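You operate a simulated robot arm through the tools that you are given. There is no shell and no other tool. Be economical: measure what you need, move in short steps, check, and stop when the job is done.

The job below is to be done with a simulated two-armed robot. You get a single attempt, and the scene is never put back.

JOB
Tighten the brass knob and wipe the oil off the red bench.
Fine: hold the green spanner in line while the knob turns; shut the purple knob too; use the green pad and put it back; lever and cap stay. What is to be rubbed or washed off counts as gone when no trace of it is left.

The check looks at the end state, three seconds after you hand in, the way a careful person would. Anything else that was tipped, shoved, dropped, spilled or broken makes it a failure. Lids that push on must go on centred and level and be pressed home; caps that screw on are set level and turned clockwise until they are tight.

ROBOT AND FRAMES
Two 7-joint arms with two-finger parallel grippers on one trunk, on a base that drives. Base frame: it is fixed to the floor where the robot stands at the start and does not move with it; the origin is under the middle of the robot, x ahead of it, y to its left, z up; the surface under the hand at the start is at about z = 862. Units: mm, rad, N and s.
The left shoulder is at the start at [30, 119, 960], the right one opposite. With the tool pointing down near the work surface each hand reaches from about 280 to 680 mm from the robot's upright axis, wherever it stands, measured 20 degrees to its own side. Places, roughly: brass knob [400, -100, 900]; green pad, purple pad [500, 1250, 750]; oil on the red bench [400, 900, 900]; orange lever [400, 200, 900]; purple knob [600, 600, 1000]; spanner with green grip on the steel post [400, 0, 900]. Payload 3.43 kg a hand.
The TCP of each hand is the grasp point between the finger pads, 30 mm short of the fingertips. In the tool frame z runs along the fingers and y along their closing line. Largest opening 94 mm; finger width 28, thickness 10; the body of the gripper, 50 by 96 mm, starts 55 mm behind the TCP.
Orientation is told as [roll, pitch, yaw] about the base's x, y, z axes, in that order, counted from this pose: with the fingers straight down and closing along the base's y, the tool's x points along the base's -x, its y along +y and its z along -z.

CONTROLS
- The arms move only by the tool send_rows. It takes "left_steps", "right_steps" or both (then of equal length, played together; a hand with none holds still); each is a list of rows, each an object (a shift or turn left out is 0, a gripper value left out holds the last) with "dp": the shift along the tool's x, y, z in mm, a list of three; "dr": the turn, a rotation vector about the tool's x, y, z in rad, a list of three; "fingers": the finger opening in mm, from 0 to 94. In form: [{"dp": [x, y, z], "dr": [ax, ay, az], "fingers": fingers}, ...]. A call has 1 to 12 rows; each row is the pose to reach, as a shift and turn from the pose commanded when the call began, along the tool's axes at that moment. Each row takes 0.2 s and may step no farther than 50 mm and 0.15 rad from the row before; otherwise, or with a gripper value out of range, the whole call is refused. A pose out of reach is approached as far as the arm can. The call stops where the force on the tool passes 40 N (or 10 N more than at its start, if that is more) or the arm is blocked; 0.2 s more then pass. The fingers move at their own pace (about 72 mm/s each) and stop on an object; they squeeze with about 42 N. The grip force told is the motor's: it shows also when the fingers shut on nothing. Time passes only in rows, and 0.2 s behind the last, so rows that repeat a pose let the fingers close. The reply holds the time, the measured pose of the TCP, the force on the tool along the base axes, the opening and the grip force, in the units named above and with some noise, with the torque about the TCP (base axes, N m) and any sound that the robot's microphone picked up.
- Cameras (640 x 400 px; columns grow to the right, rows downward): "scene" is now at [24.8, 46.3, 1654.8]; the picture's right is [0.58, -0.82, 0.00], its down [-0.69, -0.49, -0.54] and it looks along [0.44, 0.31, -0.84] (base axes); focal length 293 px, centre (320, 200). "left" rides on the left gripper at [76, -14, -102] in its tool frame; the picture's right is [0.18, 0.98, 0.00], its down [-0.75, 0.14, -0.64] and it looks along [-0.63, 0.12, 0.77] (tool axes); focal length 243 px, centre (320, 200). "right" rides on the right gripper at [76, 14, -102] in its tool frame; the picture's right is [-0.18, 0.98, 0.00], its down [-0.75, -0.14, -0.64] and it looks along [-0.63, -0.12, 0.77] (tool axes); focal length 243 px, centre (320, 200). There is no depth. A picture from a camera that has moved, and an enlarged one, comes with that camera's place and axes in the base frame and with its lens. The place of the scene camera against the robot may be out by one fixed shift of up to 12 mm in any direction.
- camera(camera): a new picture of that camera. It takes no simulated time.
- slide_trunk(by): slides the trunk up (or, below 0, down) by that many mm; the arms and the scene camera ride with it, the base frame stays. It gives what a move gives, with no picture.
- drive_base(legs): drives the robot by 1 to 6 legs, each [ahead, turn to the left] in mm and rad, along the robot's own axes; the way and the turn of a leg run together, so that a leg with both is an arc; at most 1500 mm and 3.142 rad a leg. The arms and the cameras ride along, it lands a little off, and it stops where it bumps. It gives what a move gives.
- turn_head(pan, tilt): turns the head with the scene camera to pan (to the left, within 2.496 rad either way) and tilt (down, from -0.506 to 1.204), counted from straight ahead of the robot. It gives what a move gives.
- close_up(camera, box): a new picture of the part [left, top, right, bottom] of that camera's present view, enlarged. It takes no simulated time.
- sign_off(): hands the job in; it is judged then, once.

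Go step by step. Nothing tells you exact positions but the pictures and the camera data: compare them with the known pose of the tool, close in by small moves and look again before you grip or let go. The budget is 120 turns and 108 pictures, counting those below and the enlarged ones. Unless the task says otherwise, let go and move clear before handing in, and close with one line.

The tools are called after "Request:" by a JSON object that holds its "op" and its "data". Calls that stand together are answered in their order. send_rows: Moves the arms, as the interface text tells. Its arguments: {"type":"object","properties":{"left_steps":{"type":"array","items":{"type":"object","properties":{"dp":{"type":"array","items":{"type":"number"}},"dr":{"type":"array","items":{"type":"number"}},"fingers":{"type":"number"}}}},"right_steps":{"type":"array","items":{"type":"object","properties":{"dp":{"type":"array","items":{"type":"number"}},"dr":{"type":"array","items":{"type":"number"}},"fingers":{"type":"number"}}}}},"required":[]} The other tools are called the same way: slide_trunk (by) slides the trunk up or down; drive_base (legs) drives the base; turn_head (pan, tilt) turns the head that bears the scene camera; camera (camera) takes a picture; close_up (camera, box) takes an enlarged picture of a part of a camera's view; sign_off () hands the job in.

At the start:

```text
time_s: 0.0
left_tcp_pos: [359.3, 422.7, 1209.8]
left_tool_rot: [-0.001, 0.0, -0.001]
left_contact_force: [0.4, 1.0, 0.9]
left_torque: [-0.03, -0.03, 0.01]
left_gripper_width: 93.7
left_grip_force: 0.0
right_tcp_pos: [293.0, 47.8, 1300.2]
right_tool_rot: [0.002, -0.001, 0.001]
right_contact_force: [-0.5, 0.2, -0.4]
right_torque: [0.01, 0.01, 0.0]
right_gripper_width: 94.1
right_grip_force: 0.0
trunk travel left (down, up): [-225.0, 185.0]
robot x, y, heading: [-0.9, 3.3, 0.003]
head pan, tilt: [0.613, 1.007]
```

scene: 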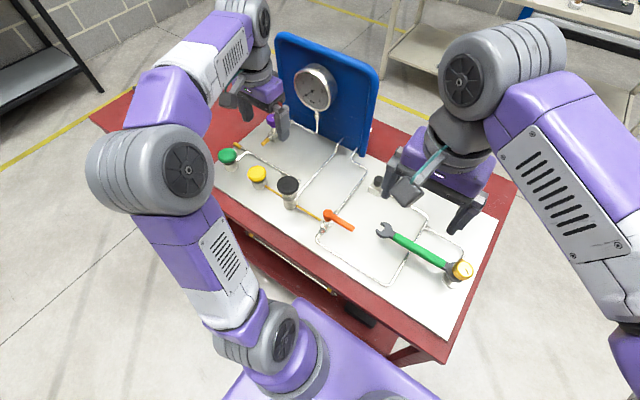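
right: 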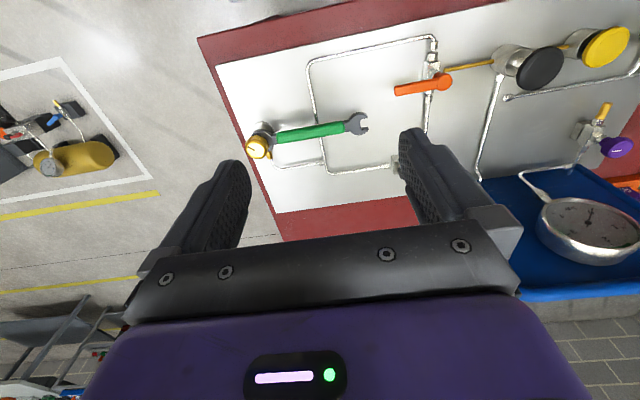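
left: 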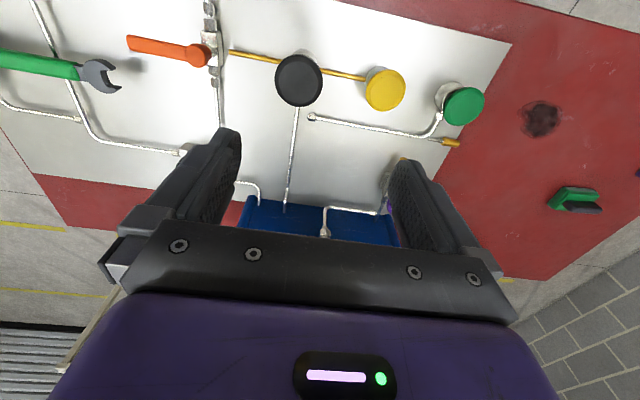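

I see a red bench with a white board of pipes: the brass knob and green spanner at the right end, the purple knob by the gauge, and the oil spot and green pad at the left end. I'll look closer at each before moving.

Request:
{"op": "close_up", "data": {"camera": "right", "box": [220, 60, 460, 210]}}

Request:
{"op": "close_up", "data": {"camera": "scene", "box": [340, 170, 500, 300]}}

Request:
{"op": "close_up", "data": {"camera": "left", "box": [430, 50, 640, 230]}}

Request:
{"op": "close_up", "data": {"camera": "right", "box": [480, 60, 640, 200]}}

```text
2.67 times, centred on (340, 135) of right
camera zoom: at [216.6, 61.5, 1402.9], right [0.18, 0.98, 0.0], down [0.75, -0.14, 0.64], along [0.63, -0.12, -0.77], focal length 647 px, centre (267, 373)
```

zoom: 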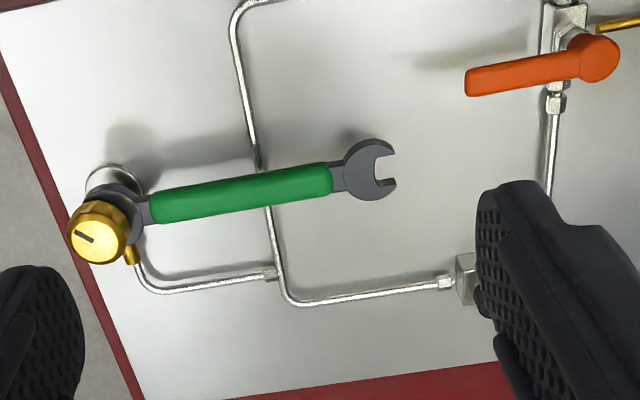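

```text
3.08 times, centred on (420, 235) of scene
camera zoom: at [24.8, 46.3, 1654.8], right [0.58, -0.82, 0.0], down [-0.69, -0.49, -0.54], along [0.44, 0.31, -0.84], focal length 901 px, centre (12, 92)
```

zoom: 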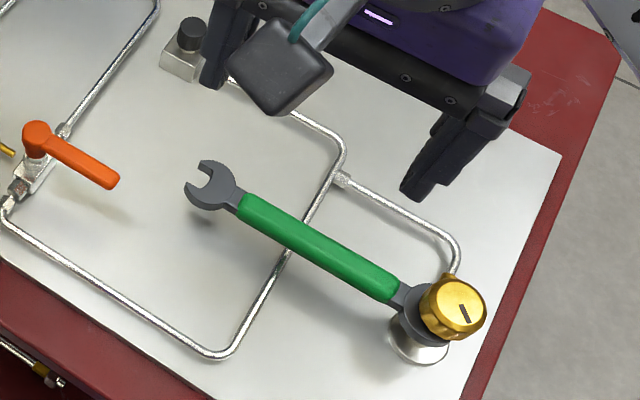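

```text
2.22 times, centred on (535, 140) of left
camera zoom: at [282.5, 407.8, 1312.0], right [-0.18, 0.98, 0.0], down [0.75, 0.14, 0.64], along [0.63, 0.12, -0.77], focal length 539 px, centre (-158, 333)
```

zoom: 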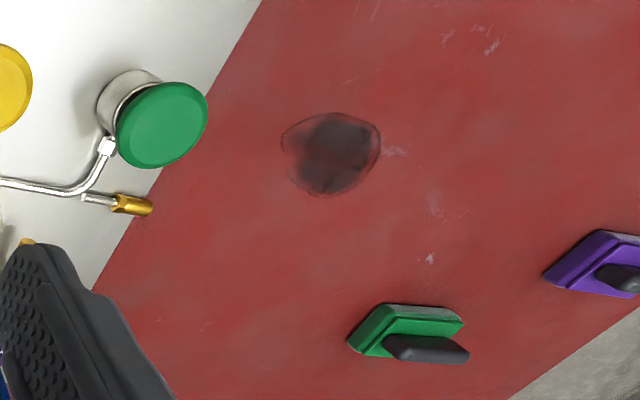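

```text
2.86 times, centred on (560, 130) of right
camera zoom: at [216.6, 61.5, 1402.9], right [0.18, 0.98, 0.0], down [0.75, -0.14, 0.64], along [0.63, -0.12, -0.77], focal length 693 px, centre (-366, 400)
```

zoom: 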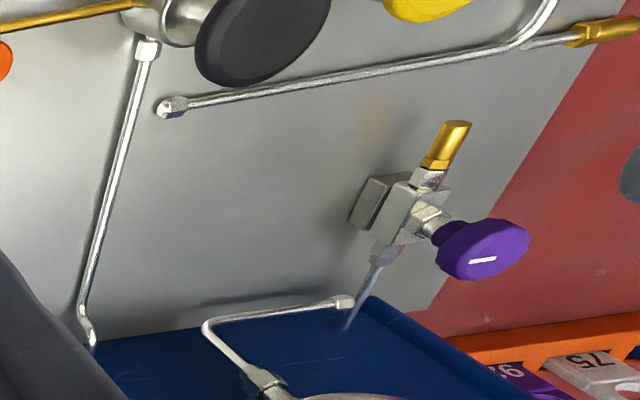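

The knob and spanner sit near x≈425 (knob y≈-110, spanner along y with its grip at y≈0), but the heights are uncertain. I'll shift both hands to gain a second viewpoint.

Request:
{"op": "send_rows", "data": {"right_steps": [{"dp": [-7, -33, 25]}, {"dp": [-14, -66, 50]}, {"dp": [-20, -100, 75]}, {"dp": [-26, -132, 100]}, {"dp": [-33, -165, 125]}, {"dp": [-40, -200, 150]}], "left_steps": [{"dp": [0, -20, 0]}, {"dp": [0, -40, 0]}, {"dp": [0, -70, 0]}, {"dp": [0, -100, 0]}, {"dp": [0, -125, 0]}, {"dp": [0, -150, 0]}]}}

Request:
{"op": "camera", "data": {"camera": "right"}}

Request:
{"op": "camera", "data": {"camera": "left"}}

Request:
{"op": "camera", "data": {"camera": "scene"}}

```text
time_s: 1.4
left_tcp_pos: [360.5, 272.1, 1211.2]
left_tool_rot: [0.001, -0.001, 0.0]
left_contact_force: [0.3, -0.9, -0.8]
left_torque: [0.02, -0.01, -0.02]
left_gripper_width: 94.2
left_grip_force: 0.0
right_tcp_pos: [333.3, -154.2, 1150.7]
right_tool_rot: [0.002, -0.002, 0.001]
right_contact_force: [0.2, -0.2, -0.1]
right_torque: [0.01, 0.02, 0.0]
right_gripper_width: 94.1
right_grip_force: 0.1
trunk travel left (down, up): [-225.0, 185.0]
robot x, y, heading: [-4.1, 0.3, -0.001]
head pan, tilt: [0.613, 1.007]
```

```text
100 pictures are left
camera right: at [255.6, -139.7, 1251.4], right [0.18, 0.98, 0.0], down [0.75, -0.14, 0.64], along [0.63, -0.12, -0.77], focal length 243 px, centre (320, 200)
```

right: 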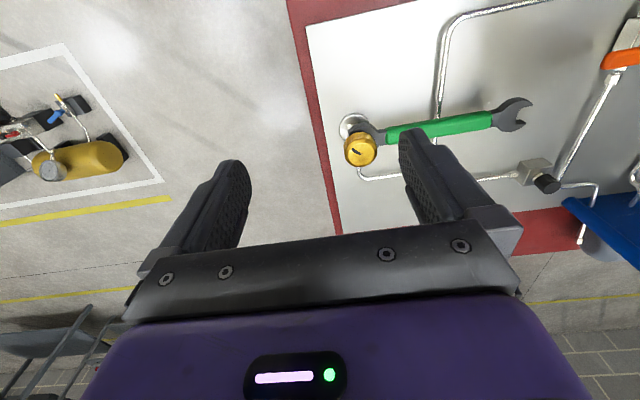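

```text
99 pictures are left
camera left: at [284.0, 257.4, 1313.6], right [-0.18, 0.98, 0.0], down [0.75, 0.14, 0.64], along [0.63, 0.12, -0.77], focal length 243 px, centre (320, 200)
```

left: 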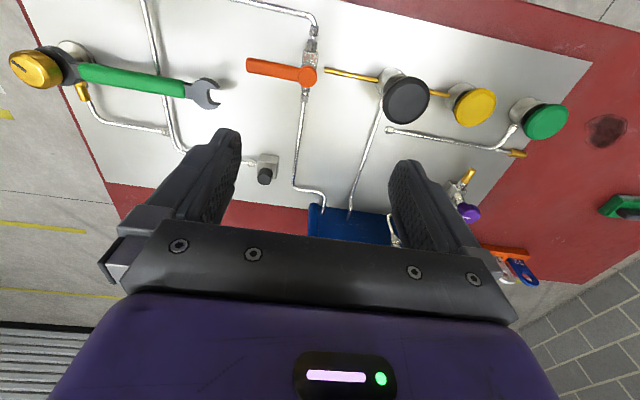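

```text
98 pictures are left
camera scene: at [24.9, 45.0, 1654.8], right [0.57, -0.82, 0.0], down [-0.69, -0.49, -0.54], along [0.44, 0.31, -0.84], focal length 293 px, centre (320, 200)
```

scene: 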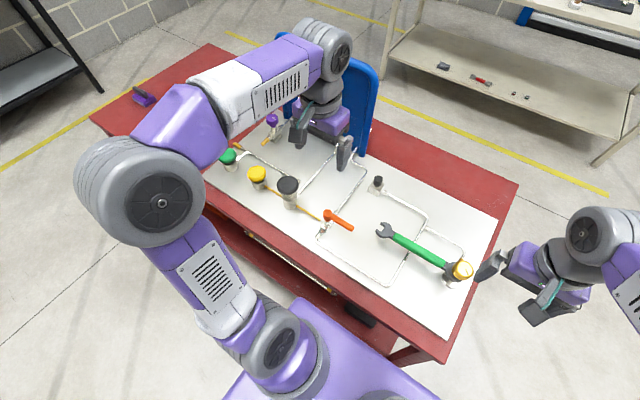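

The two views agree: knob top is at about (433, -117, 936), and the spanner lies along y at x≈431, z≈912, with its green grip from y≈-76 to 74. I'll bring the left hand (yaw -90°) above the grip and the right hand (yaw +90°) above the knob.

Request:
{"op": "send_rows", "data": {"left_steps": [{"dp": [-7, -21, 12], "dr": [0, 0, 0.143]}, {"dp": [-13, -42, 24], "dr": [0, 0, 0.286]}, {"dp": [-20, -63, 36], "dr": [0, 0, 0.429]}, {"dp": [-26, -84, 48], "dr": [0, 0, 0.571]}, {"dp": [-33, -105, 60], "dr": [0, 0, 0.714]}, {"dp": [-39, -126, 72], "dr": [0, 0, 0.857]}, {"dp": [-46, -147, 84], "dr": [0, 0, 1.0]}, {"dp": [-52, -168, 96], "dr": [0, 0, 1.143]}, {"dp": [-59, -189, 108], "dr": [0, 0, 1.286]}, {"dp": [-65, -210, 125], "dr": [0, 0, 1.43]}, {"dp": [-71, -227, 141], "dr": [0, 0, 1.571]}], "right_steps": [{"dp": [-9, 3, 0], "dr": [0, 0, -0.143]}, {"dp": [-18, 6, 0], "dr": [0, 0, -0.286]}, {"dp": [-27, 9, 10], "dr": [0, 0, -0.429]}, {"dp": [-36, 12, 20], "dr": [0, 0, -0.571]}, {"dp": [-45, 16, 30], "dr": [0, 0, -0.714]}, {"dp": [-54, 20, 40], "dr": [0, 0, -0.857]}, {"dp": [-63, 24, 50], "dr": [0, 0, -1.0]}, {"dp": [-72, 28, 60], "dr": [0, 0, -1.143]}, {"dp": [-81, 32, 70], "dr": [0, 0, -1.286]}, {"dp": [-90, 35, 80], "dr": [0, 0, -1.43]}, {"dp": [-99, 37, 90], "dr": [0, 0, -1.571]}]}}

Request:
{"op": "camera", "data": {"camera": "right"}}

Request:
{"op": "camera", "data": {"camera": "left"}}

Request:
{"op": "camera", "data": {"camera": "scene"}}

```text
time_s: 3.8
left_tcp_pos: [429.9, 44.0, 1069.2]
left_tool_rot: [0.0, -0.001, -1.574]
left_contact_force: [0.1, 0.8, 0.6]
left_torque: [-0.01, 0.03, 0.02]
left_gripper_width: 94.0
left_grip_force: 0.1
right_tcp_pos: [433.6, -116.9, 1060.8]
right_tool_rot: [0.0, -0.002, 1.573]
right_contact_force: [1.3, -0.6, 0.1]
right_torque: [0.0, 0.01, 0.02]
right_gripper_width: 93.7
right_grip_force: 0.1
trunk travel left (down, up): [-225.0, 185.0]
robot x, y, heading: [-3.3, 3.7, 0.001]
head pan, tilt: [0.613, 1.007]
```

```text
97 pictures are left
camera right: at [418.4, -191.2, 1162.5], right [-0.98, 0.18, 0.0], down [0.14, 0.75, 0.64], along [0.12, 0.63, -0.77], focal length 243 px, centre (320, 200)
```

right: 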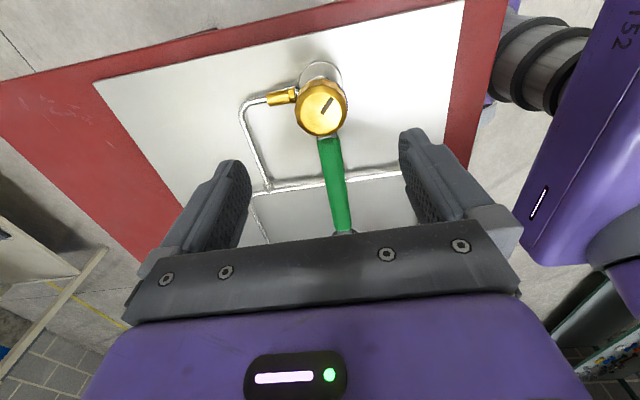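

```text
96 pictures are left
camera left: at [415.8, 120.4, 1171.7], right [0.98, 0.18, 0.0], down [0.14, -0.75, 0.64], along [0.12, -0.63, -0.77], focal length 243 px, centre (320, 200)
```

left: 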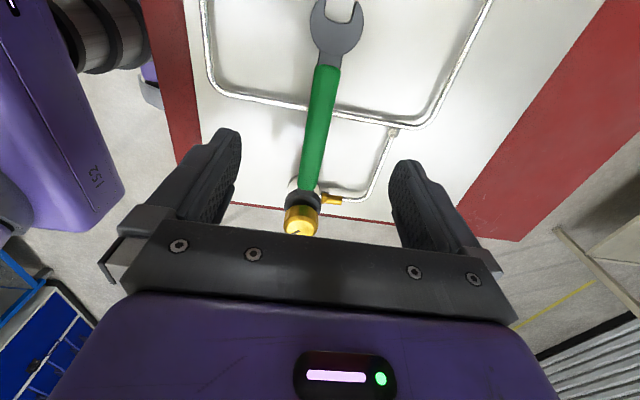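

```text
95 pictures are left
camera scene: at [25.7, 46.0, 1654.7], right [0.57, -0.82, 0.0], down [-0.69, -0.49, -0.53], along [0.44, 0.31, -0.85], focal length 293 px, centre (320, 200)
```

scene: 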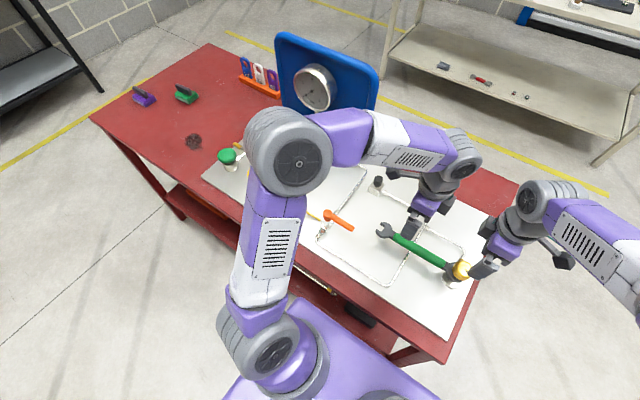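

Everything is consistent so far. I'll look closer at the knob and spanner head to find out how far down the fingers may go.

Request:
{"op": "close_up", "data": {"camera": "right", "box": [260, 50, 390, 150]}}

Request:
{"op": "close_up", "data": {"camera": "left", "box": [260, 0, 400, 240]}}

Request:
{"op": "close_up", "data": {"camera": "scene", "box": [370, 210, 500, 300]}}

```text
4.00 times, centred on (325, 100) of right
camera zoom: at [418.4, -191.2, 1162.5], right [-0.98, 0.18, 0.0], down [0.14, 0.75, 0.64], along [0.12, 0.63, -0.77], focal length 970 px, centre (300, 600)
```

zoom: 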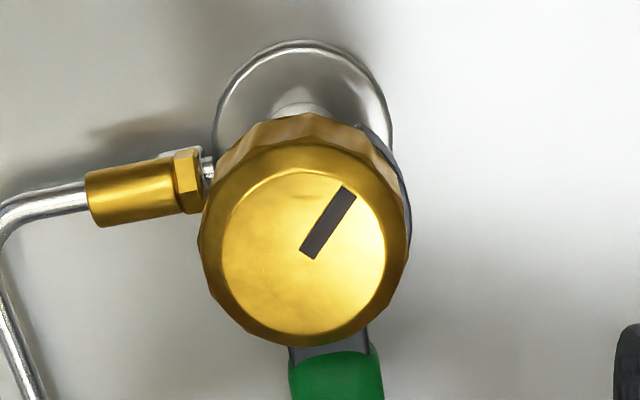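

```text
1.67 times, centred on (330, 120) of left
camera zoom: at [415.8, 120.4, 1171.7], right [0.98, 0.18, 0.0], down [0.14, -0.75, 0.64], along [0.12, -0.63, -0.77], focal length 404 px, centre (303, 333)
```

zoom: 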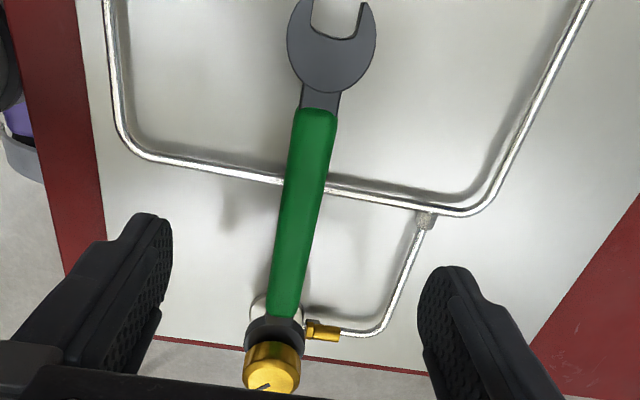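

```text
4.44 times, centred on (435, 255) of scene
camera zoom: at [25.7, 46.0, 1654.7], right [0.57, -0.82, 0.0], down [-0.69, -0.49, -0.53], along [0.44, 0.31, -0.85], focal length 1301 px, centre (-191, -44)
```

zoom: 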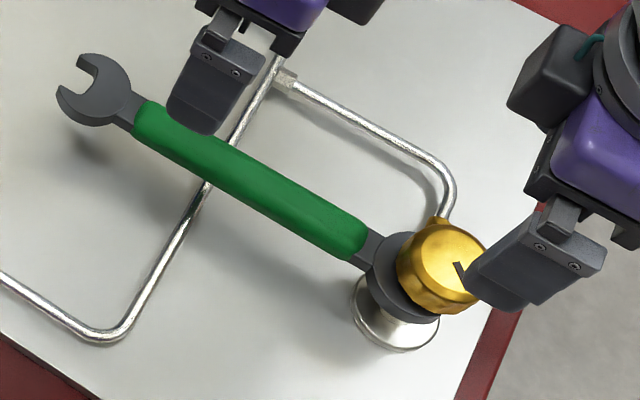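

The knob is about 47 mm across, with its sides spanning roughly z 920–940, and a pipe crosses under the grip at y≈15. I'll lower the left hand over the grip at y≈52 and check its centring before closing.

Request:
{"op": "send_rows", "data": {"left_steps": [{"dp": [2, 2, 40]}, {"dp": [4, 2, 80]}, {"dp": [8, 2, 115]}, {"dp": [8, 2, 135]}, {"dp": [8, 2, 154]}, {"dp": [8, 2, 154]}]}}

Request:
{"op": "camera", "data": {"camera": "left"}}

Request:
{"op": "camera", "data": {"camera": "right"}}

Request:
{"op": "close_up", "data": {"camera": "scene", "box": [370, 170, 500, 300]}}

```text
time_s: 5.2
left_tcp_pos: [432.7, 52.7, 914.6]
left_tool_rot: [0.001, 0.001, -1.571]
left_contact_force: [-0.9, -0.7, 0.7]
left_torque: [-0.02, 0.01, -0.02]
left_gripper_width: 94.1
left_grip_force: 0.1
right_tcp_pos: [432.4, -115.0, 1061.3]
right_tool_rot: [0.0, -0.004, 1.569]
right_contact_force: [0.4, 0.6, 0.5]
right_torque: [0.03, 0.0, 0.01]
right_gripper_width: 94.3
right_grip_force: 0.0
trunk travel left (down, up): [-225.0, 185.0]
robot x, y, heading: [0.8, 3.1, -0.002]
head pan, tilt: [0.613, 1.007]
```

```text
91 pictures are left
camera left: at [419.0, 129.1, 1017.5], right [0.98, 0.18, 0.0], down [0.14, -0.75, 0.64], along [0.12, -0.63, -0.77], focal length 243 px, centre (320, 200)
```

left: 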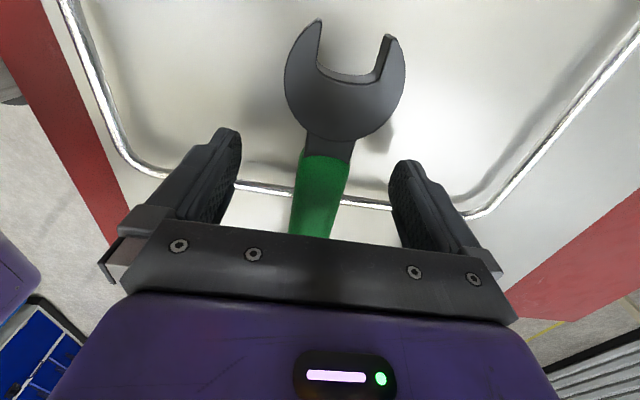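

```text
90 pictures are left
camera right: at [417.1, -190.9, 1163.1], right [-0.98, 0.18, 0.0], down [0.14, 0.75, 0.64], along [0.12, 0.63, -0.77], focal length 243 px, centre (320, 200)
```

right: 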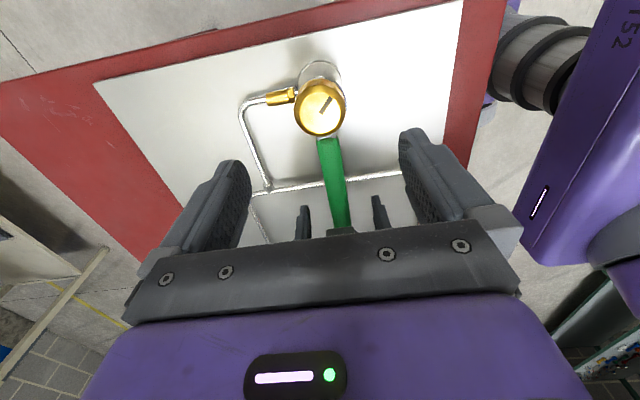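

```text
3.08 times, centred on (435, 235) of scene
camera zoom: at [24.5, 46.4, 1654.8], right [0.58, -0.82, 0.0], down [-0.69, -0.49, -0.54], along [0.44, 0.31, -0.84], focal length 901 px, centre (-34, 92)
```

zoom: 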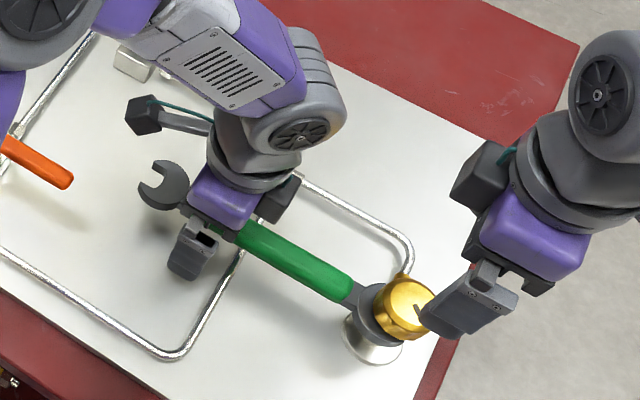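

The grip is centred at x≈434 against the TCP's 432.7. I'll shift 1 mm and close the left hand on it.

Request:
{"op": "send_rows", "data": {"left_steps": [{"dp": [0, 1.2, 0], "fingers": 60}, {"dp": [0, 1.2, 0], "fingers": 40}, {"dp": [0, 1.2, 0], "fingers": 30}, {"dp": [0, 1.2, 0], "fingers": 20}, {"dp": [0, 1.2, 0], "fingers": 10}, {"dp": [0, 1.2, 0], "fingers": 0}, {"dp": [0, 1.2, 0], "fingers": 0}]}}

Request:
{"op": "camera", "data": {"camera": "left"}}

```text
time_s: 6.8
left_tcp_pos: [433.4, 52.0, 914.8]
left_tool_rot: [0.001, 0.001, -1.572]
left_contact_force: [-3.1, 0.7, -1.7]
left_torque: [-0.13, -0.04, -0.43]
left_gripper_width: 30.5
left_grip_force: 44.9
right_tcp_pos: [431.2, -114.9, 1061.1]
right_tool_rot: [0.001, -0.002, 1.571]
right_contact_force: [-0.3, 0.2, -1.4]
right_torque: [-0.01, 0.03, -0.03]
right_gripper_width: 94.1
right_grip_force: 0.1
trunk travel left (down, up): [-225.0, 185.0]
robot x, y, heading: [-1.9, 1.7, -0.003]
head pan, tilt: [0.613, 1.007]
```

```text
88 pictures are left
camera left: at [419.4, 129.2, 1017.2], right [0.98, 0.18, 0.0], down [0.14, -0.75, 0.64], along [0.12, -0.63, -0.77], focal length 243 px, centre (320, 200)
```

left: 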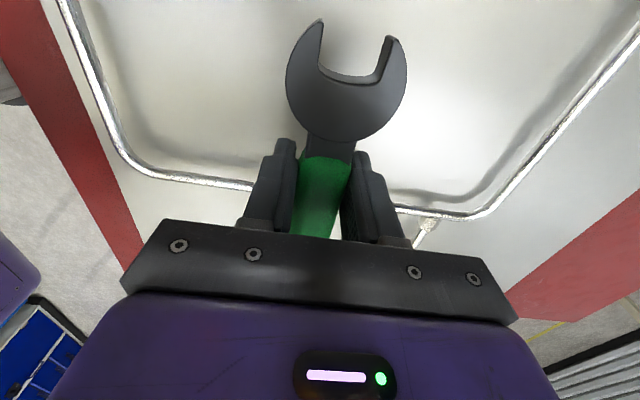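

The left hand holds the spanner, still in line. I'll lower the right hand over the knob with the tips just above the spanner head.

Request:
{"op": "send_rows", "data": {"right_steps": [{"dp": [0, -1, 35]}, {"dp": [0, -1.5, 65]}, {"dp": [0, -1.5, 85]}, {"dp": [0, -1.5, 104]}, {"dp": [0, -1.5, 104]}]}}

Request:
{"op": "camera", "data": {"camera": "right"}}

Request:
{"op": "close_up", "data": {"camera": "scene", "box": [400, 220, 510, 300]}}

```text
time_s: 8.0
left_tcp_pos: [433.9, 52.9, 913.3]
left_tool_rot: [0.001, -0.002, -1.571]
left_contact_force: [-3.1, -0.4, -3.7]
left_torque: [0.04, -0.01, -0.52]
left_gripper_width: 30.7
left_grip_force: 45.4
right_tcp_pos: [434.7, -116.9, 955.4]
right_tool_rot: [-0.001, -0.001, 1.571]
right_contact_force: [0.3, -0.2, 0.4]
right_torque: [0.01, -0.01, -0.02]
right_gripper_width: 94.3
right_grip_force: 0.1
trunk travel left (down, up): [-225.0, 185.0]
robot x, y, heading: [-2.3, -3.6, -0.003]
head pan, tilt: [0.613, 1.007]
```

```text
87 pictures are left
camera right: at [419.2, -192.0, 1058.3], right [-0.98, 0.18, 0.0], down [0.14, 0.75, 0.64], along [0.12, 0.63, -0.77], focal length 243 px, centre (320, 200)
```

right: 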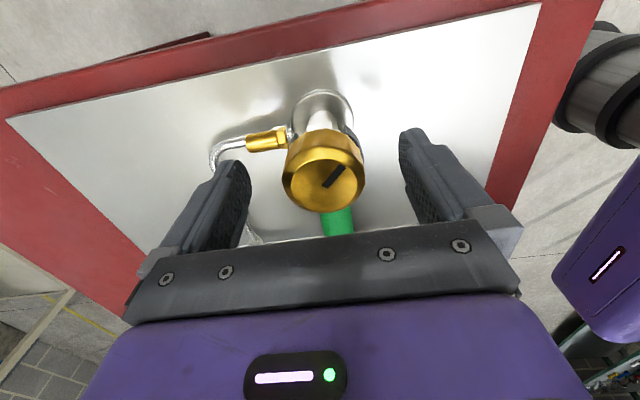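

```text
5.00 times, centred on (455, 260) of scene
camera zoom: at [24.5, 46.3, 1654.7], right [0.58, -0.82, 0.0], down [-0.69, -0.49, -0.54], along [0.44, 0.31, -0.84], focal length 1464 px, centre (-355, -100)
```

zoom: 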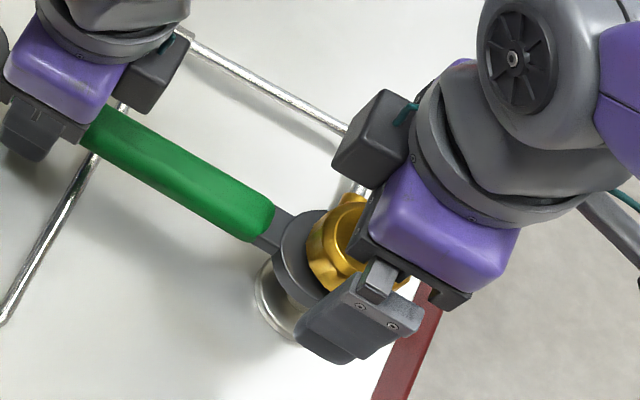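

The hand is around the knob with no contact. I want a more exact reading of the knob centre along y before closing.

Request:
{"op": "close_up", "data": {"camera": "right", "box": [240, 120, 410, 230]}}

```text
3.64 times, centred on (325, 175) of right
camera zoom: at [419.2, -192.0, 1058.3], right [-0.98, 0.18, 0.0], down [0.14, 0.75, 0.64], along [0.12, 0.63, -0.77], focal length 882 px, centre (302, 291)
```

zoom: 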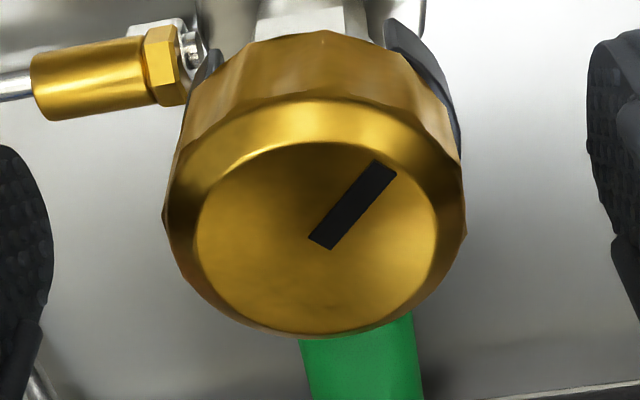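

Combining views, the knob centre is about (431.5, -113) with its top near z≈948. I'll correct by 2–3 mm, raise 2 mm and close on the knob.

Request:
{"op": "send_rows", "data": {"right_steps": [{"dp": [-3, 2, -2], "fingers": 75}, {"dp": [-3, 2, -2], "fingers": 60}, {"dp": [-3, 2, -2], "fingers": 52}, {"dp": [-3, 2, -2], "fingers": 44}, {"dp": [-3, 2, -2], "fingers": 36}, {"dp": [-3, 2, -2], "fingers": 30}, {"dp": [-3, 2, -2], "fingers": 30}]}}

Request:
{"op": "camera", "data": {"camera": "right"}}

```text
time_s: 9.6
left_tcp_pos: [433.1, 53.5, 914.5]
left_tool_rot: [-0.001, 0.001, -1.571]
left_contact_force: [-4.0, -0.1, -4.9]
left_torque: [0.05, -0.01, -0.67]
left_gripper_width: 30.0
left_grip_force: 44.7
right_tcp_pos: [432.8, -113.2, 959.2]
right_tool_rot: [-0.002, -0.004, 1.57]
right_contact_force: [2.2, -0.7, -1.5]
right_torque: [0.03, -0.24, 0.06]
right_gripper_width: 45.2
right_grip_force: 45.1
trunk travel left (down, up): [-225.0, 185.0]
robot x, y, heading: [1.3, -0.9, 0.001]
head pan, tilt: [0.613, 1.007]
```

```text
84 pictures are left
camera right: at [417.5, -188.7, 1060.8], right [-0.98, 0.18, 0.0], down [0.14, 0.75, 0.64], along [0.12, 0.63, -0.77], focal length 243 px, centre (320, 200)
```

right: 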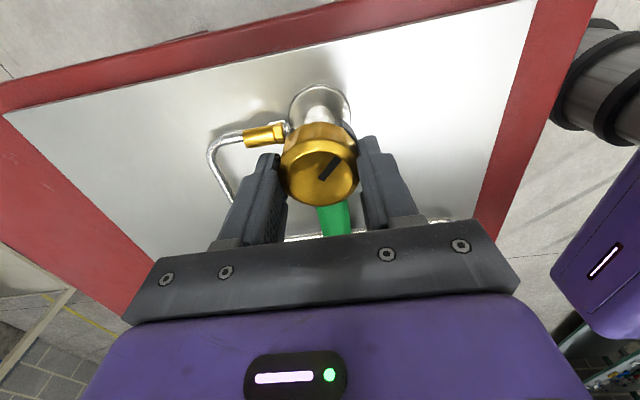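

The knob is held at 45 mm with little side force. I'll turn it clockwise seen from above (yaw decreasing) in small steps.

Request:
{"op": "send_rows", "data": {"right_steps": [{"dr": [0, 0, 0.1]}, {"dr": [0, 0, 0.2]}, {"dr": [0, 0, 0.3]}, {"dr": [0, 0, 0.4]}, {"dr": [0, 0, 0.5]}, {"dr": [0, 0, 0.6]}]}}

Request:
{"op": "camera", "data": {"camera": "right"}}

```text
time_s: 11.0
left_tcp_pos: [435.1, 52.5, 915.3]
left_tool_rot: [0.0, 0.0, -1.572]
left_contact_force: [-4.0, 0.7, -2.0]
left_torque: [-0.02, 0.02, -0.79]
left_gripper_width: 30.5
left_grip_force: 44.4
right_tcp_pos: [433.1, -113.4, 959.8]
right_tool_rot: [0.0, -0.003, 0.97]
right_contact_force: [6.7, -1.6, 3.5]
right_torque: [-0.19, -0.43, 0.14]
right_gripper_width: 45.4
right_grip_force: 45.2
trunk travel left (down, up): [-225.0, 185.0]
robot x, y, heading: [2.9, -0.7, 0.001]
head pan, tilt: [0.613, 1.007]
```

```text
83 pictures are left
camera right: at [377.4, -167.5, 1060.7], right [-0.71, 0.71, 0.0], down [0.54, 0.54, 0.64], along [0.46, 0.45, -0.77], focal length 243 px, centre (320, 200)
```

right: 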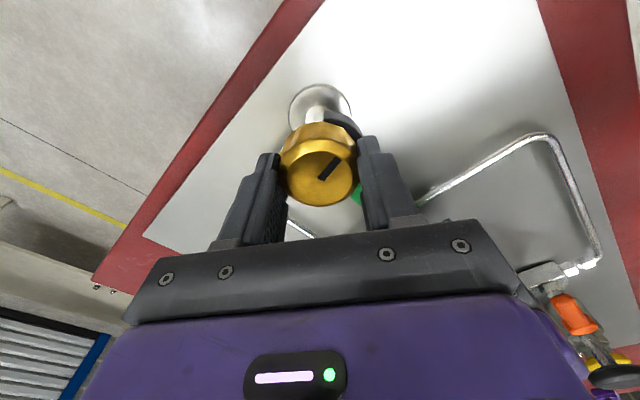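

The knob follows the hand and the torque is low. I'll keep turning.

Request:
{"op": "send_rows", "data": {"right_steps": [{"dr": [0, 0, 0.1]}, {"dr": [0, 0, 0.2]}, {"dr": [0, 0, 0.3]}, {"dr": [0, 0, 0.4]}, {"dr": [0, 0, 0.5]}, {"dr": [0, 0, 0.6]}, {"dr": [0, 0, 0.7]}, {"dr": [0, 0, 0.8]}, {"dr": [0, 0, 0.9]}, {"dr": [0, 0, 0.97]}]}}

Request:
{"op": "camera", "data": {"camera": "right"}}

Request:
{"op": "camera", "data": {"camera": "left"}}

```text
time_s: 13.2
left_tcp_pos: [435.0, 52.9, 914.7]
left_tool_rot: [-0.002, 0.001, -1.571]
left_contact_force: [-3.8, 6.9, 0.1]
left_torque: [-1.06, -0.06, -0.79]
left_gripper_width: 30.3
left_grip_force: 45.4
right_tcp_pos: [434.2, -113.8, 958.7]
right_tool_rot: [0.0, -0.001, -0.001]
right_contact_force: [14.0, -15.7, 12.5]
right_torque: [-0.53, -1.05, 0.11]
right_gripper_width: 45.2
right_grip_force: 44.6
trunk travel left (down, up): [-225.0, 185.0]
robot x, y, heading: [0.2, 2.1, 0.001]
head pan, tilt: [0.613, 1.007]
```

```text
82 pictures are left
camera right: at [356.6, -99.2, 1060.7], right [0.19, 0.98, 0.0], down [0.75, -0.14, 0.64], along [0.63, -0.12, -0.77], focal length 243 px, centre (320, 200)
```

right: 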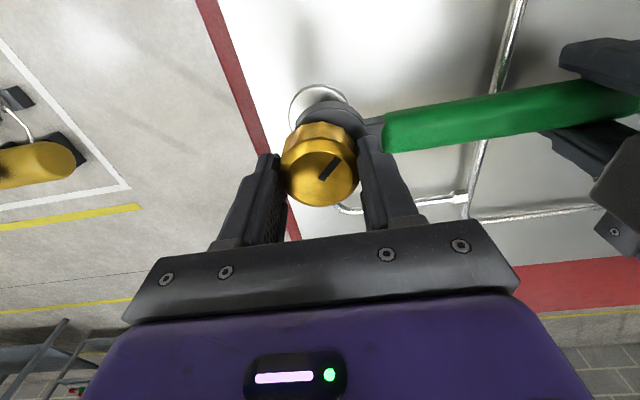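

```text
81 pictures are left
camera left: at [420.0, 129.1, 1017.2], right [0.98, 0.18, 0.0], down [0.14, -0.75, 0.64], along [0.12, -0.63, -0.77], focal length 243 px, centre (320, 200)
```

left: 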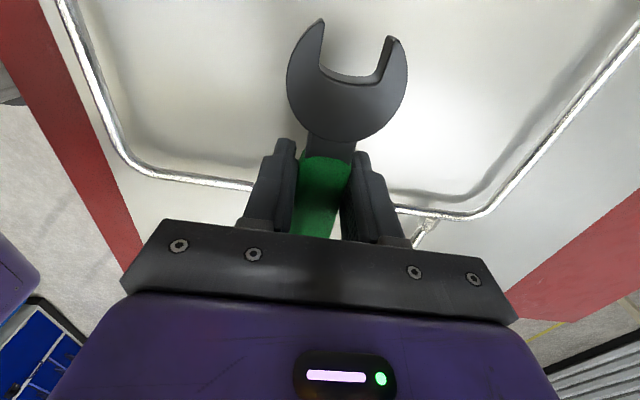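

The knob has turned about 90° and the spanner has stayed in line. Forces of about 20 N suggest I'm slightly off-centre and low, so I'll open a little, lift, and turn back for another bite with a small correction.

Request:
{"op": "send_rows", "data": {"right_steps": [{"fingers": 60}, {"dp": [0, 0, 0], "fingers": 62}, {"dp": [-1, -1, -12], "fingers": 66}, {"dp": [-1, -1, -25], "fingers": 80}, {"dp": [-1, -1, -35], "fingers": 80}]}}

Request:
{"op": "camera", "data": {"camera": "right"}}

```text
time_s: 14.4
left_tcp_pos: [434.0, 52.9, 914.5]
left_tool_rot: [-0.001, 0.002, -1.572]
left_contact_force: [-2.0, 1.4, -2.7]
left_torque: [-0.12, -0.08, -0.35]
left_gripper_width: 30.7
left_grip_force: 45.1
right_tcp_pos: [433.2, -112.7, 993.0]
right_tool_rot: [0.001, -0.001, 0.0]
right_contact_force: [-0.3, -0.1, -1.1]
right_torque: [0.02, -0.01, 0.0]
right_gripper_width: 80.2
right_grip_force: 0.1
trunk travel left (down, up): [-225.0, 185.0]
robot x, y, heading: [3.7, 1.3, 0.0]
head pan, tilt: [0.613, 1.007]
```

```text
80 pictures are left
camera right: at [355.6, -99.6, 1095.4], right [0.18, 0.98, 0.0], down [0.75, -0.14, 0.64], along [0.63, -0.12, -0.77], focal length 243 px, centre (320, 200)
```

right: 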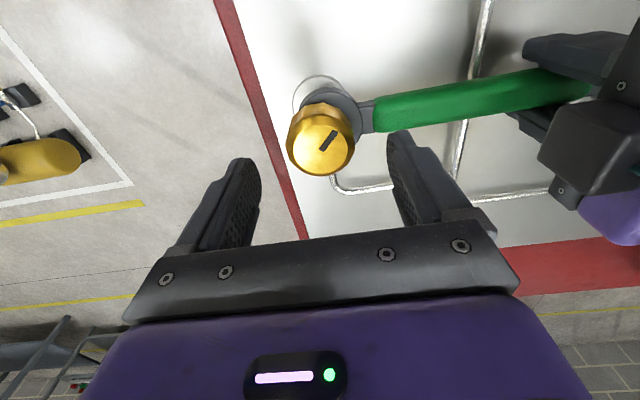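

The mark is visible and the knob reads near (431, -115). I'll rotate the right hand back above the knob for a second bite.

Request:
{"op": "send_rows", "data": {"right_steps": [{"dr": [0, 0, -0.143]}, {"dr": [0, 0, -0.286]}, {"dr": [0, 0, -0.429]}, {"dr": [0, 0, -0.571]}, {"dr": [0, 0, -0.714]}, {"dr": [0, 0, -0.857]}, {"dr": [0, 0, -1.0]}, {"dr": [0, 0, -1.143]}, {"dr": [0, 0, -1.286]}, {"dp": [1, -1, 0], "dr": [0, 0, -1.43]}, {"dp": [1, -1.5, 0], "dr": [0, 0, -1.571]}]}}

Request:
{"op": "send_rows", "data": {"right_steps": [{"dp": [0, 0, 20]}, {"dp": [0, 0, 34], "fingers": 60}, {"dp": [0, 0, 34], "fingers": 50}, {"dp": [0, 0, 34], "fingers": 40}, {"dp": [0, 0, 34], "fingers": 30}, {"dp": [0, 0, 34], "fingers": 30}, {"dp": [0, 0, 34], "fingers": 30}]}}

Request:
{"op": "camera", "data": {"camera": "right"}}

```text
time_s: 16.8
left_tcp_pos: [433.1, 52.8, 914.2]
left_tool_rot: [0.0, 0.002, -1.57]
left_contact_force: [-2.8, -0.3, -4.8]
left_torque: [-0.35, 0.01, -0.56]
left_gripper_width: 30.3
left_grip_force: 45.8
right_tcp_pos: [431.3, -114.7, 994.6]
right_tool_rot: [0.0, -0.003, 1.574]
right_contact_force: [0.4, -0.3, 0.2]
right_torque: [0.01, 0.01, -0.02]
right_gripper_width: 80.2
right_grip_force: 0.1
trunk travel left (down, up): [-225.0, 185.0]
robot x, y, heading: [0.8, -4.5, -0.005]
head pan, tilt: [0.613, 1.007]
```

```text
time_s: 18.4
left_tcp_pos: [434.1, 53.0, 913.4]
left_tool_rot: [0.0, 0.001, -1.572]
left_contact_force: [-2.0, 0.3, -4.6]
left_torque: [-0.16, -0.02, -0.47]
left_gripper_width: 30.5
left_grip_force: 45.0
right_tcp_pos: [432.8, -115.8, 959.4]
right_tool_rot: [0.0, -0.001, 1.57]
right_contact_force: [-1.9, -0.3, -1.2]
right_torque: [0.0, -0.09, 0.03]
right_gripper_width: 45.2
right_grip_force: 44.9
trunk travel left (down, up): [-225.0, 185.0]
robot x, y, heading: [0.7, 0.1, -0.002]
head pan, tilt: [0.613, 1.007]
```

```text
79 pictures are left
camera right: at [417.7, -190.9, 1061.3], right [-0.98, 0.18, 0.0], down [0.14, 0.75, 0.64], along [0.12, 0.63, -0.77], focal length 243 px, centre (320, 200)
```

right: 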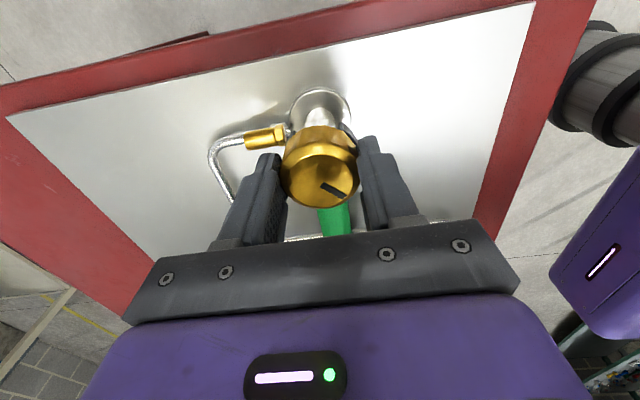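

Gripped again, with low forces. I'll make the second turn.

Request:
{"op": "send_rows", "data": {"right_steps": [{"dr": [0, 0, 0.14]}, {"dr": [0, 0, 0.28]}, {"dr": [0, 0, 0.42]}, {"dr": [0, 0, 0.56]}, {"dr": [0, 0, 0.7]}, {"dr": [0, 0, 0.84]}, {"dr": [0, 0, 0.98]}, {"dr": [0, 0, 1.12]}, {"dr": [0, 0, 1.26]}, {"dr": [0, 0, 1.4]}, {"dr": [0, 0, 1.54]}, {"dr": [0, 0, 1.68]}]}}

Request:
{"op": "camera", "data": {"camera": "right"}}

```text
time_s: 21.0
left_tcp_pos: [433.2, 52.3, 914.4]
left_tool_rot: [0.0, 0.001, -1.571]
left_contact_force: [-0.7, -4.3, -5.5]
left_torque: [0.87, -0.03, -0.5]
left_gripper_width: 30.6
left_grip_force: 45.0
right_tcp_pos: [433.0, -113.9, 958.6]
right_tool_rot: [0.003, -0.001, -0.112]
right_contact_force: [0.1, 7.4, -0.5]
right_torque: [0.22, 0.03, 0.32]
right_gripper_width: 45.4
right_grip_force: 45.5
trunk travel left (down, up): [-225.0, 185.0]
robot x, y, heading: [-1.5, -1.2, -0.002]
head pan, tilt: [0.613, 1.007]
```

```text
78 pictures are left
camera right: at [358.0, -91.2, 1061.4], right [0.29, 0.96, 0.0], down [0.73, -0.23, 0.64], along [0.62, -0.19, -0.77], focal length 243 px, centre (320, 200)
```

right: 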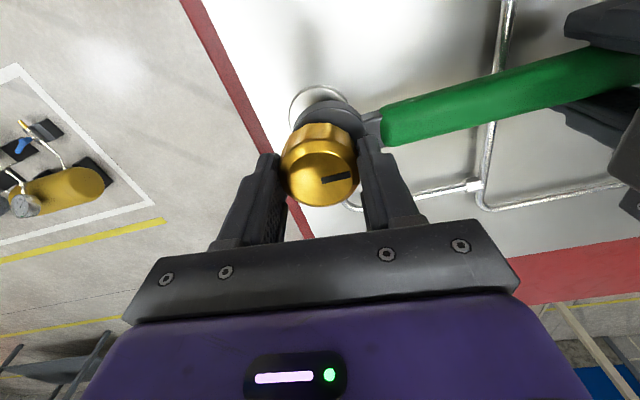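

The mark moved relative to the fingers, so the knob seems to have stopped while the hand slipped on, which may mean it's tight. I'll turn a little further and compare.

Request:
{"op": "close_up", "data": {"camera": "right", "box": [260, 110, 380, 220]}}

Request:
{"op": "send_rows", "data": {"right_steps": [{"dr": [0, 0, 0.06]}, {"dr": [0, 0, 0.12]}, {"dr": [0, 0, 0.18]}, {"dr": [0, 0, 0.24]}, {"dr": [0, 0, 0.3]}]}}

Request:
{"op": "close_up", "data": {"camera": "right", "box": [260, 110, 380, 220]}}

```text
3.64 times, centred on (320, 165) of right
camera zoom: at [358.0, -91.2, 1061.4], right [0.29, 0.96, 0.0], down [0.73, -0.23, 0.64], along [0.62, -0.19, -0.77], focal length 882 px, centre (320, 327)
```

zoom: 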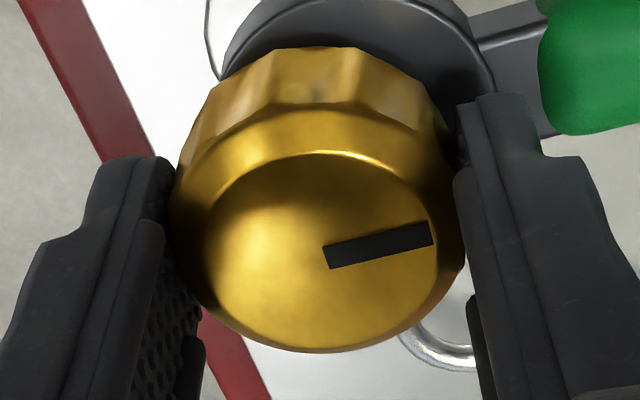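

```text
time_s: 22.2
left_tcp_pos: [434.1, 53.9, 914.6]
left_tool_rot: [0.0, -0.002, -1.571]
left_contact_force: [-2.1, -6.8, -3.5]
left_torque: [0.56, -0.12, -0.54]
left_gripper_width: 30.3
left_grip_force: 45.0
right_tcp_pos: [432.6, -114.6, 961.2]
right_tool_rot: [0.004, -0.002, -0.412]
right_contact_force: [3.1, 13.4, 0.0]
right_torque: [0.44, -0.02, 0.35]
right_gripper_width: 45.4
right_grip_force: 44.8
trunk travel left (down, up): [-225.0, 185.0]
robot x, y, heading: [-0.2, 0.0, -0.001]
head pan, tilt: [0.613, 1.007]
```

```text
3.64 times, centred on (320, 165) of right
camera zoom: at [368.6, -70.8, 1061.6], right [0.56, 0.83, 0.0], down [0.63, -0.43, 0.64], along [0.53, -0.36, -0.77], focal length 882 px, centre (320, 327)
```

zoom: 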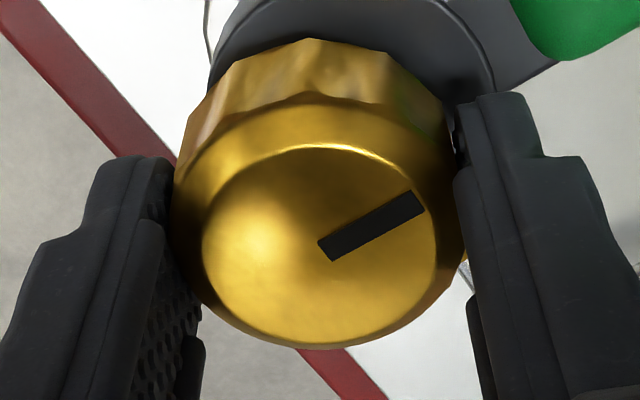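

The hand turned another 0.3 rad and the mark stayed put, so the knob is tight. I'll take one fresh grip to confirm.

Request:
{"op": "send_rows", "data": {"right_steps": [{"fingers": 56}, {"fingers": 60}, {"dp": [0, 0, -20], "fingers": 70}, {"dp": [0, 0, -34], "fingers": 75}, {"dp": [0, 0, -34], "dr": [0, 0, -0.14]}, {"dp": [0, 0, -34], "dr": [0, 0, -0.28]}, {"dp": [0, 0, -34], "dr": [0, 0, -0.42]}, {"dp": [0, 0, -34], "dr": [0, 0, -0.56]}, {"dp": [0, 0, -34], "dr": [0, 0, -0.7]}, {"dp": [0, 0, -34], "dr": [0, 0, -0.84]}, {"dp": [0, 0, -34], "dr": [0, 0, -0.98]}]}}

Request:
{"op": "send_rows", "data": {"right_steps": [{"dp": [0, 0, 20]}, {"dp": [0, 0, 35], "fingers": 60}, {"dp": [0, 0, 35], "fingers": 50}, {"dp": [0, 0, 35], "fingers": 30}, {"dp": [0, 0, 35], "fingers": 30}, {"dp": [0, 0, 35], "fingers": 30}]}}

Request:
{"op": "close_up", "data": {"camera": "right", "box": [260, 110, 380, 220]}}

Request:
{"op": "send_rows", "data": {"right_steps": [{"dr": [0, 0, 0.06]}, {"dr": [0, 0, 0.12]}, {"dr": [0, 0, 0.18]}, {"dr": [0, 0, 0.24]}, {"dr": [0, 0, 0.3]}, {"dr": [0, 0, 0.36]}, {"dr": [0, 0, 0.42]}]}}

Request:
{"op": "close_up", "data": {"camera": "right", "box": [260, 110, 380, 220]}}

```text
time_s: 24.6
left_tcp_pos: [433.1, 53.1, 914.6]
left_tool_rot: [-0.001, 0.0, -1.57]
left_contact_force: [-2.2, -1.3, -1.1]
left_torque: [0.1, -0.04, -0.4]
left_gripper_width: 30.7
left_grip_force: 45.5
right_tcp_pos: [431.7, -116.1, 995.1]
right_tool_rot: [0.001, -0.001, 0.574]
right_contact_force: [-0.7, 0.4, -0.1]
right_torque: [-0.04, 0.06, 0.02]
right_gripper_width: 75.1
right_grip_force: 0.1
trunk travel left (down, up): [-225.0, 185.0]
robot x, y, heading: [2.6, 4.4, 0.005]
head pan, tilt: [0.613, 1.007]
```

```text
time_s: 26.0
left_tcp_pos: [433.4, 52.5, 914.5]
left_tool_rot: [-0.001, 0.001, -1.57]
left_contact_force: [-1.4, -2.2, -2.7]
left_torque: [0.81, 0.03, -0.26]
left_gripper_width: 30.1
left_grip_force: 44.6
right_tcp_pos: [430.6, -115.3, 958.8]
right_tool_rot: [0.003, 0.0, 0.57]
right_contact_force: [-3.9, 3.2, -2.7]
right_torque: [0.36, -0.15, -0.01]
right_gripper_width: 45.4
right_grip_force: 45.4
trunk travel left (down, up): [-225.0, 185.0]
robot x, y, heading: [2.7, 1.2, -0.002]
head pan, tilt: [0.613, 1.007]
```

```text
3.64 times, centred on (320, 165) of right
camera zoom: at [358.6, -144.0, 1060.7], right [-0.38, 0.93, 0.0], down [0.71, 0.29, 0.64], along [0.59, 0.24, -0.77], focal length 882 px, centre (320, 327)
```

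zoom: 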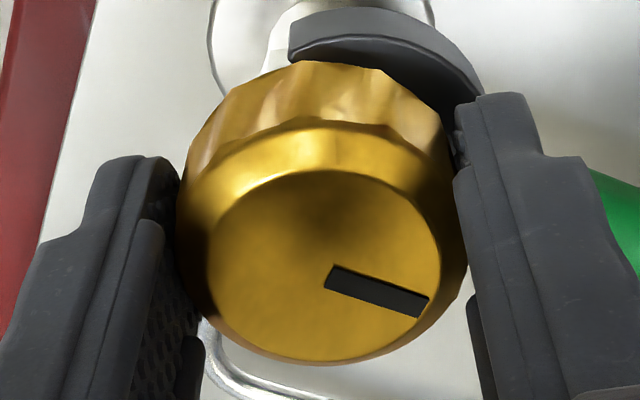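

```text
time_s: 27.6
left_tcp_pos: [433.6, 54.0, 915.3]
left_tool_rot: [0.001, -0.001, -1.572]
left_contact_force: [0.3, -4.8, -5.5]
left_torque: [0.29, 0.19, -0.58]
left_gripper_width: 30.3
left_grip_force: 44.7
right_tcp_pos: [432.6, -114.3, 959.3]
right_tool_rot: [-0.001, -0.002, 0.153]
right_contact_force: [-5.8, 9.2, -1.0]
right_torque: [0.24, 0.13, 0.68]
right_gripper_width: 45.3
right_grip_force: 45.2
trunk travel left (down, up): [-225.0, 185.0]
robot x, y, heading: [1.7, -2.3, -0.001]
head pan, tilt: [0.613, 1.007]
```

```text
3.64 times, centred on (320, 165) of right
camera zoom: at [353.7, -111.2, 1060.8], right [0.03, 1.0, 0.0], down [0.77, -0.03, 0.64], along [0.64, -0.02, -0.77], focal length 882 px, centre (320, 327)
```

zoom: 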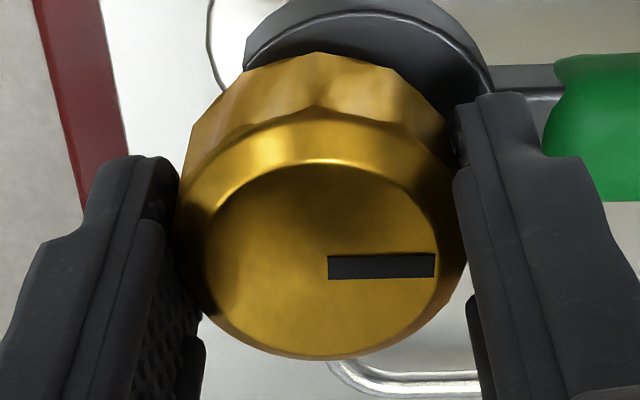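

The mark points along +y in all three views, so the knob is tight. I'll release it and lift the right hand clear, then release the spanner.

Request:
{"op": "send_rows", "data": {"right_steps": [{"fingers": 58}, {"fingers": 64}, {"dp": [0, 0, -30], "fingers": 70}, {"dp": [0, 0, -70]}, {"dp": [0, 0, -110]}, {"dp": [0, -40, -140]}, {"dp": [0, -80, -170]}, {"dp": [0, -110, -200]}]}}

Request:
{"op": "send_rows", "data": {"left_steps": [{"fingers": 36}, {"fingers": 50}, {"fingers": 60}, {"dp": [0, 0, -20]}, {"dp": [0, 0, -60]}, {"dp": [0, 0, -100]}, {"dp": [0, 0, -150]}, {"dp": [0, 0, -200]}, {"dp": [0, 0, -240]}]}}

Request:
{"op": "camera", "data": {"camera": "left"}}

Request:
{"op": "camera", "data": {"camera": "scene"}}

```text
time_s: 29.4
left_tcp_pos: [434.0, 52.8, 915.8]
left_tool_rot: [0.0, 0.0, -1.571]
left_contact_force: [-3.1, -1.0, -2.4]
left_torque: [-0.14, -0.07, -0.42]
left_gripper_width: 30.5
left_grip_force: 44.7
right_tcp_pos: [449.7, -223.8, 1157.2]
right_tool_rot: [0.001, 0.001, 0.151]
right_contact_force: [0.0, -0.8, 0.9]
right_torque: [0.05, 0.02, -0.05]
right_gripper_width: 70.0
right_grip_force: 0.1
trunk travel left (down, up): [-225.0, 185.0]
robot x, y, heading: [3.8, 0.1, -0.007]
head pan, tilt: [0.613, 1.007]
```

```text
time_s: 31.4
left_tcp_pos: [433.8, 51.5, 1157.0]
left_tool_rot: [0.001, -0.001, -1.572]
left_contact_force: [0.0, 0.1, -0.6]
left_torque: [-0.03, 0.0, -0.01]
left_gripper_width: 59.7
left_grip_force: 0.0
right_tcp_pos: [449.8, -224.6, 1157.5]
right_tool_rot: [0.002, -0.001, 0.152]
right_contact_force: [-0.4, 0.6, 0.3]
right_torque: [0.03, -0.01, -0.04]
right_gripper_width: 70.1
right_grip_force: 0.1
trunk travel left (down, up): [-225.0, 185.0]
robot x, y, heading: [-2.6, 0.8, 0.001]
head pan, tilt: [0.613, 1.007]
```

```text
73 pictures are left
camera left: at [419.2, 127.4, 1260.3], right [0.98, 0.18, 0.0], down [0.14, -0.75, 0.64], along [0.12, -0.63, -0.77], focal length 243 px, centre (320, 200)
```

left: 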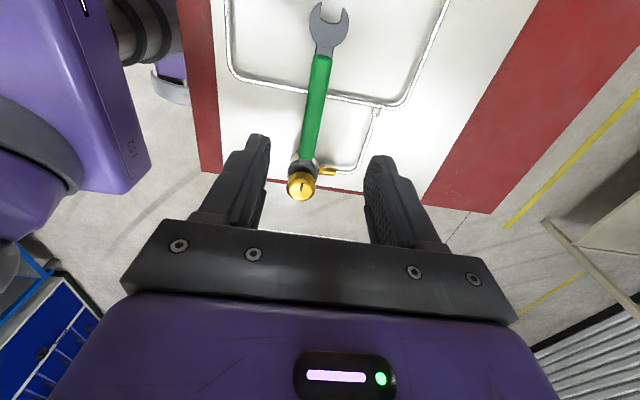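

```text
72 pictures are left
camera scene: at [24.3, 46.3, 1654.8], right [0.58, -0.82, 0.0], down [-0.69, -0.49, -0.54], along [0.44, 0.31, -0.84], focal length 293 px, centre (320, 200)
```

scene: 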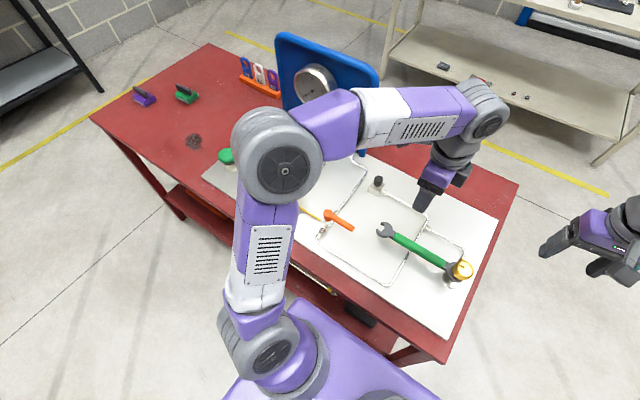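

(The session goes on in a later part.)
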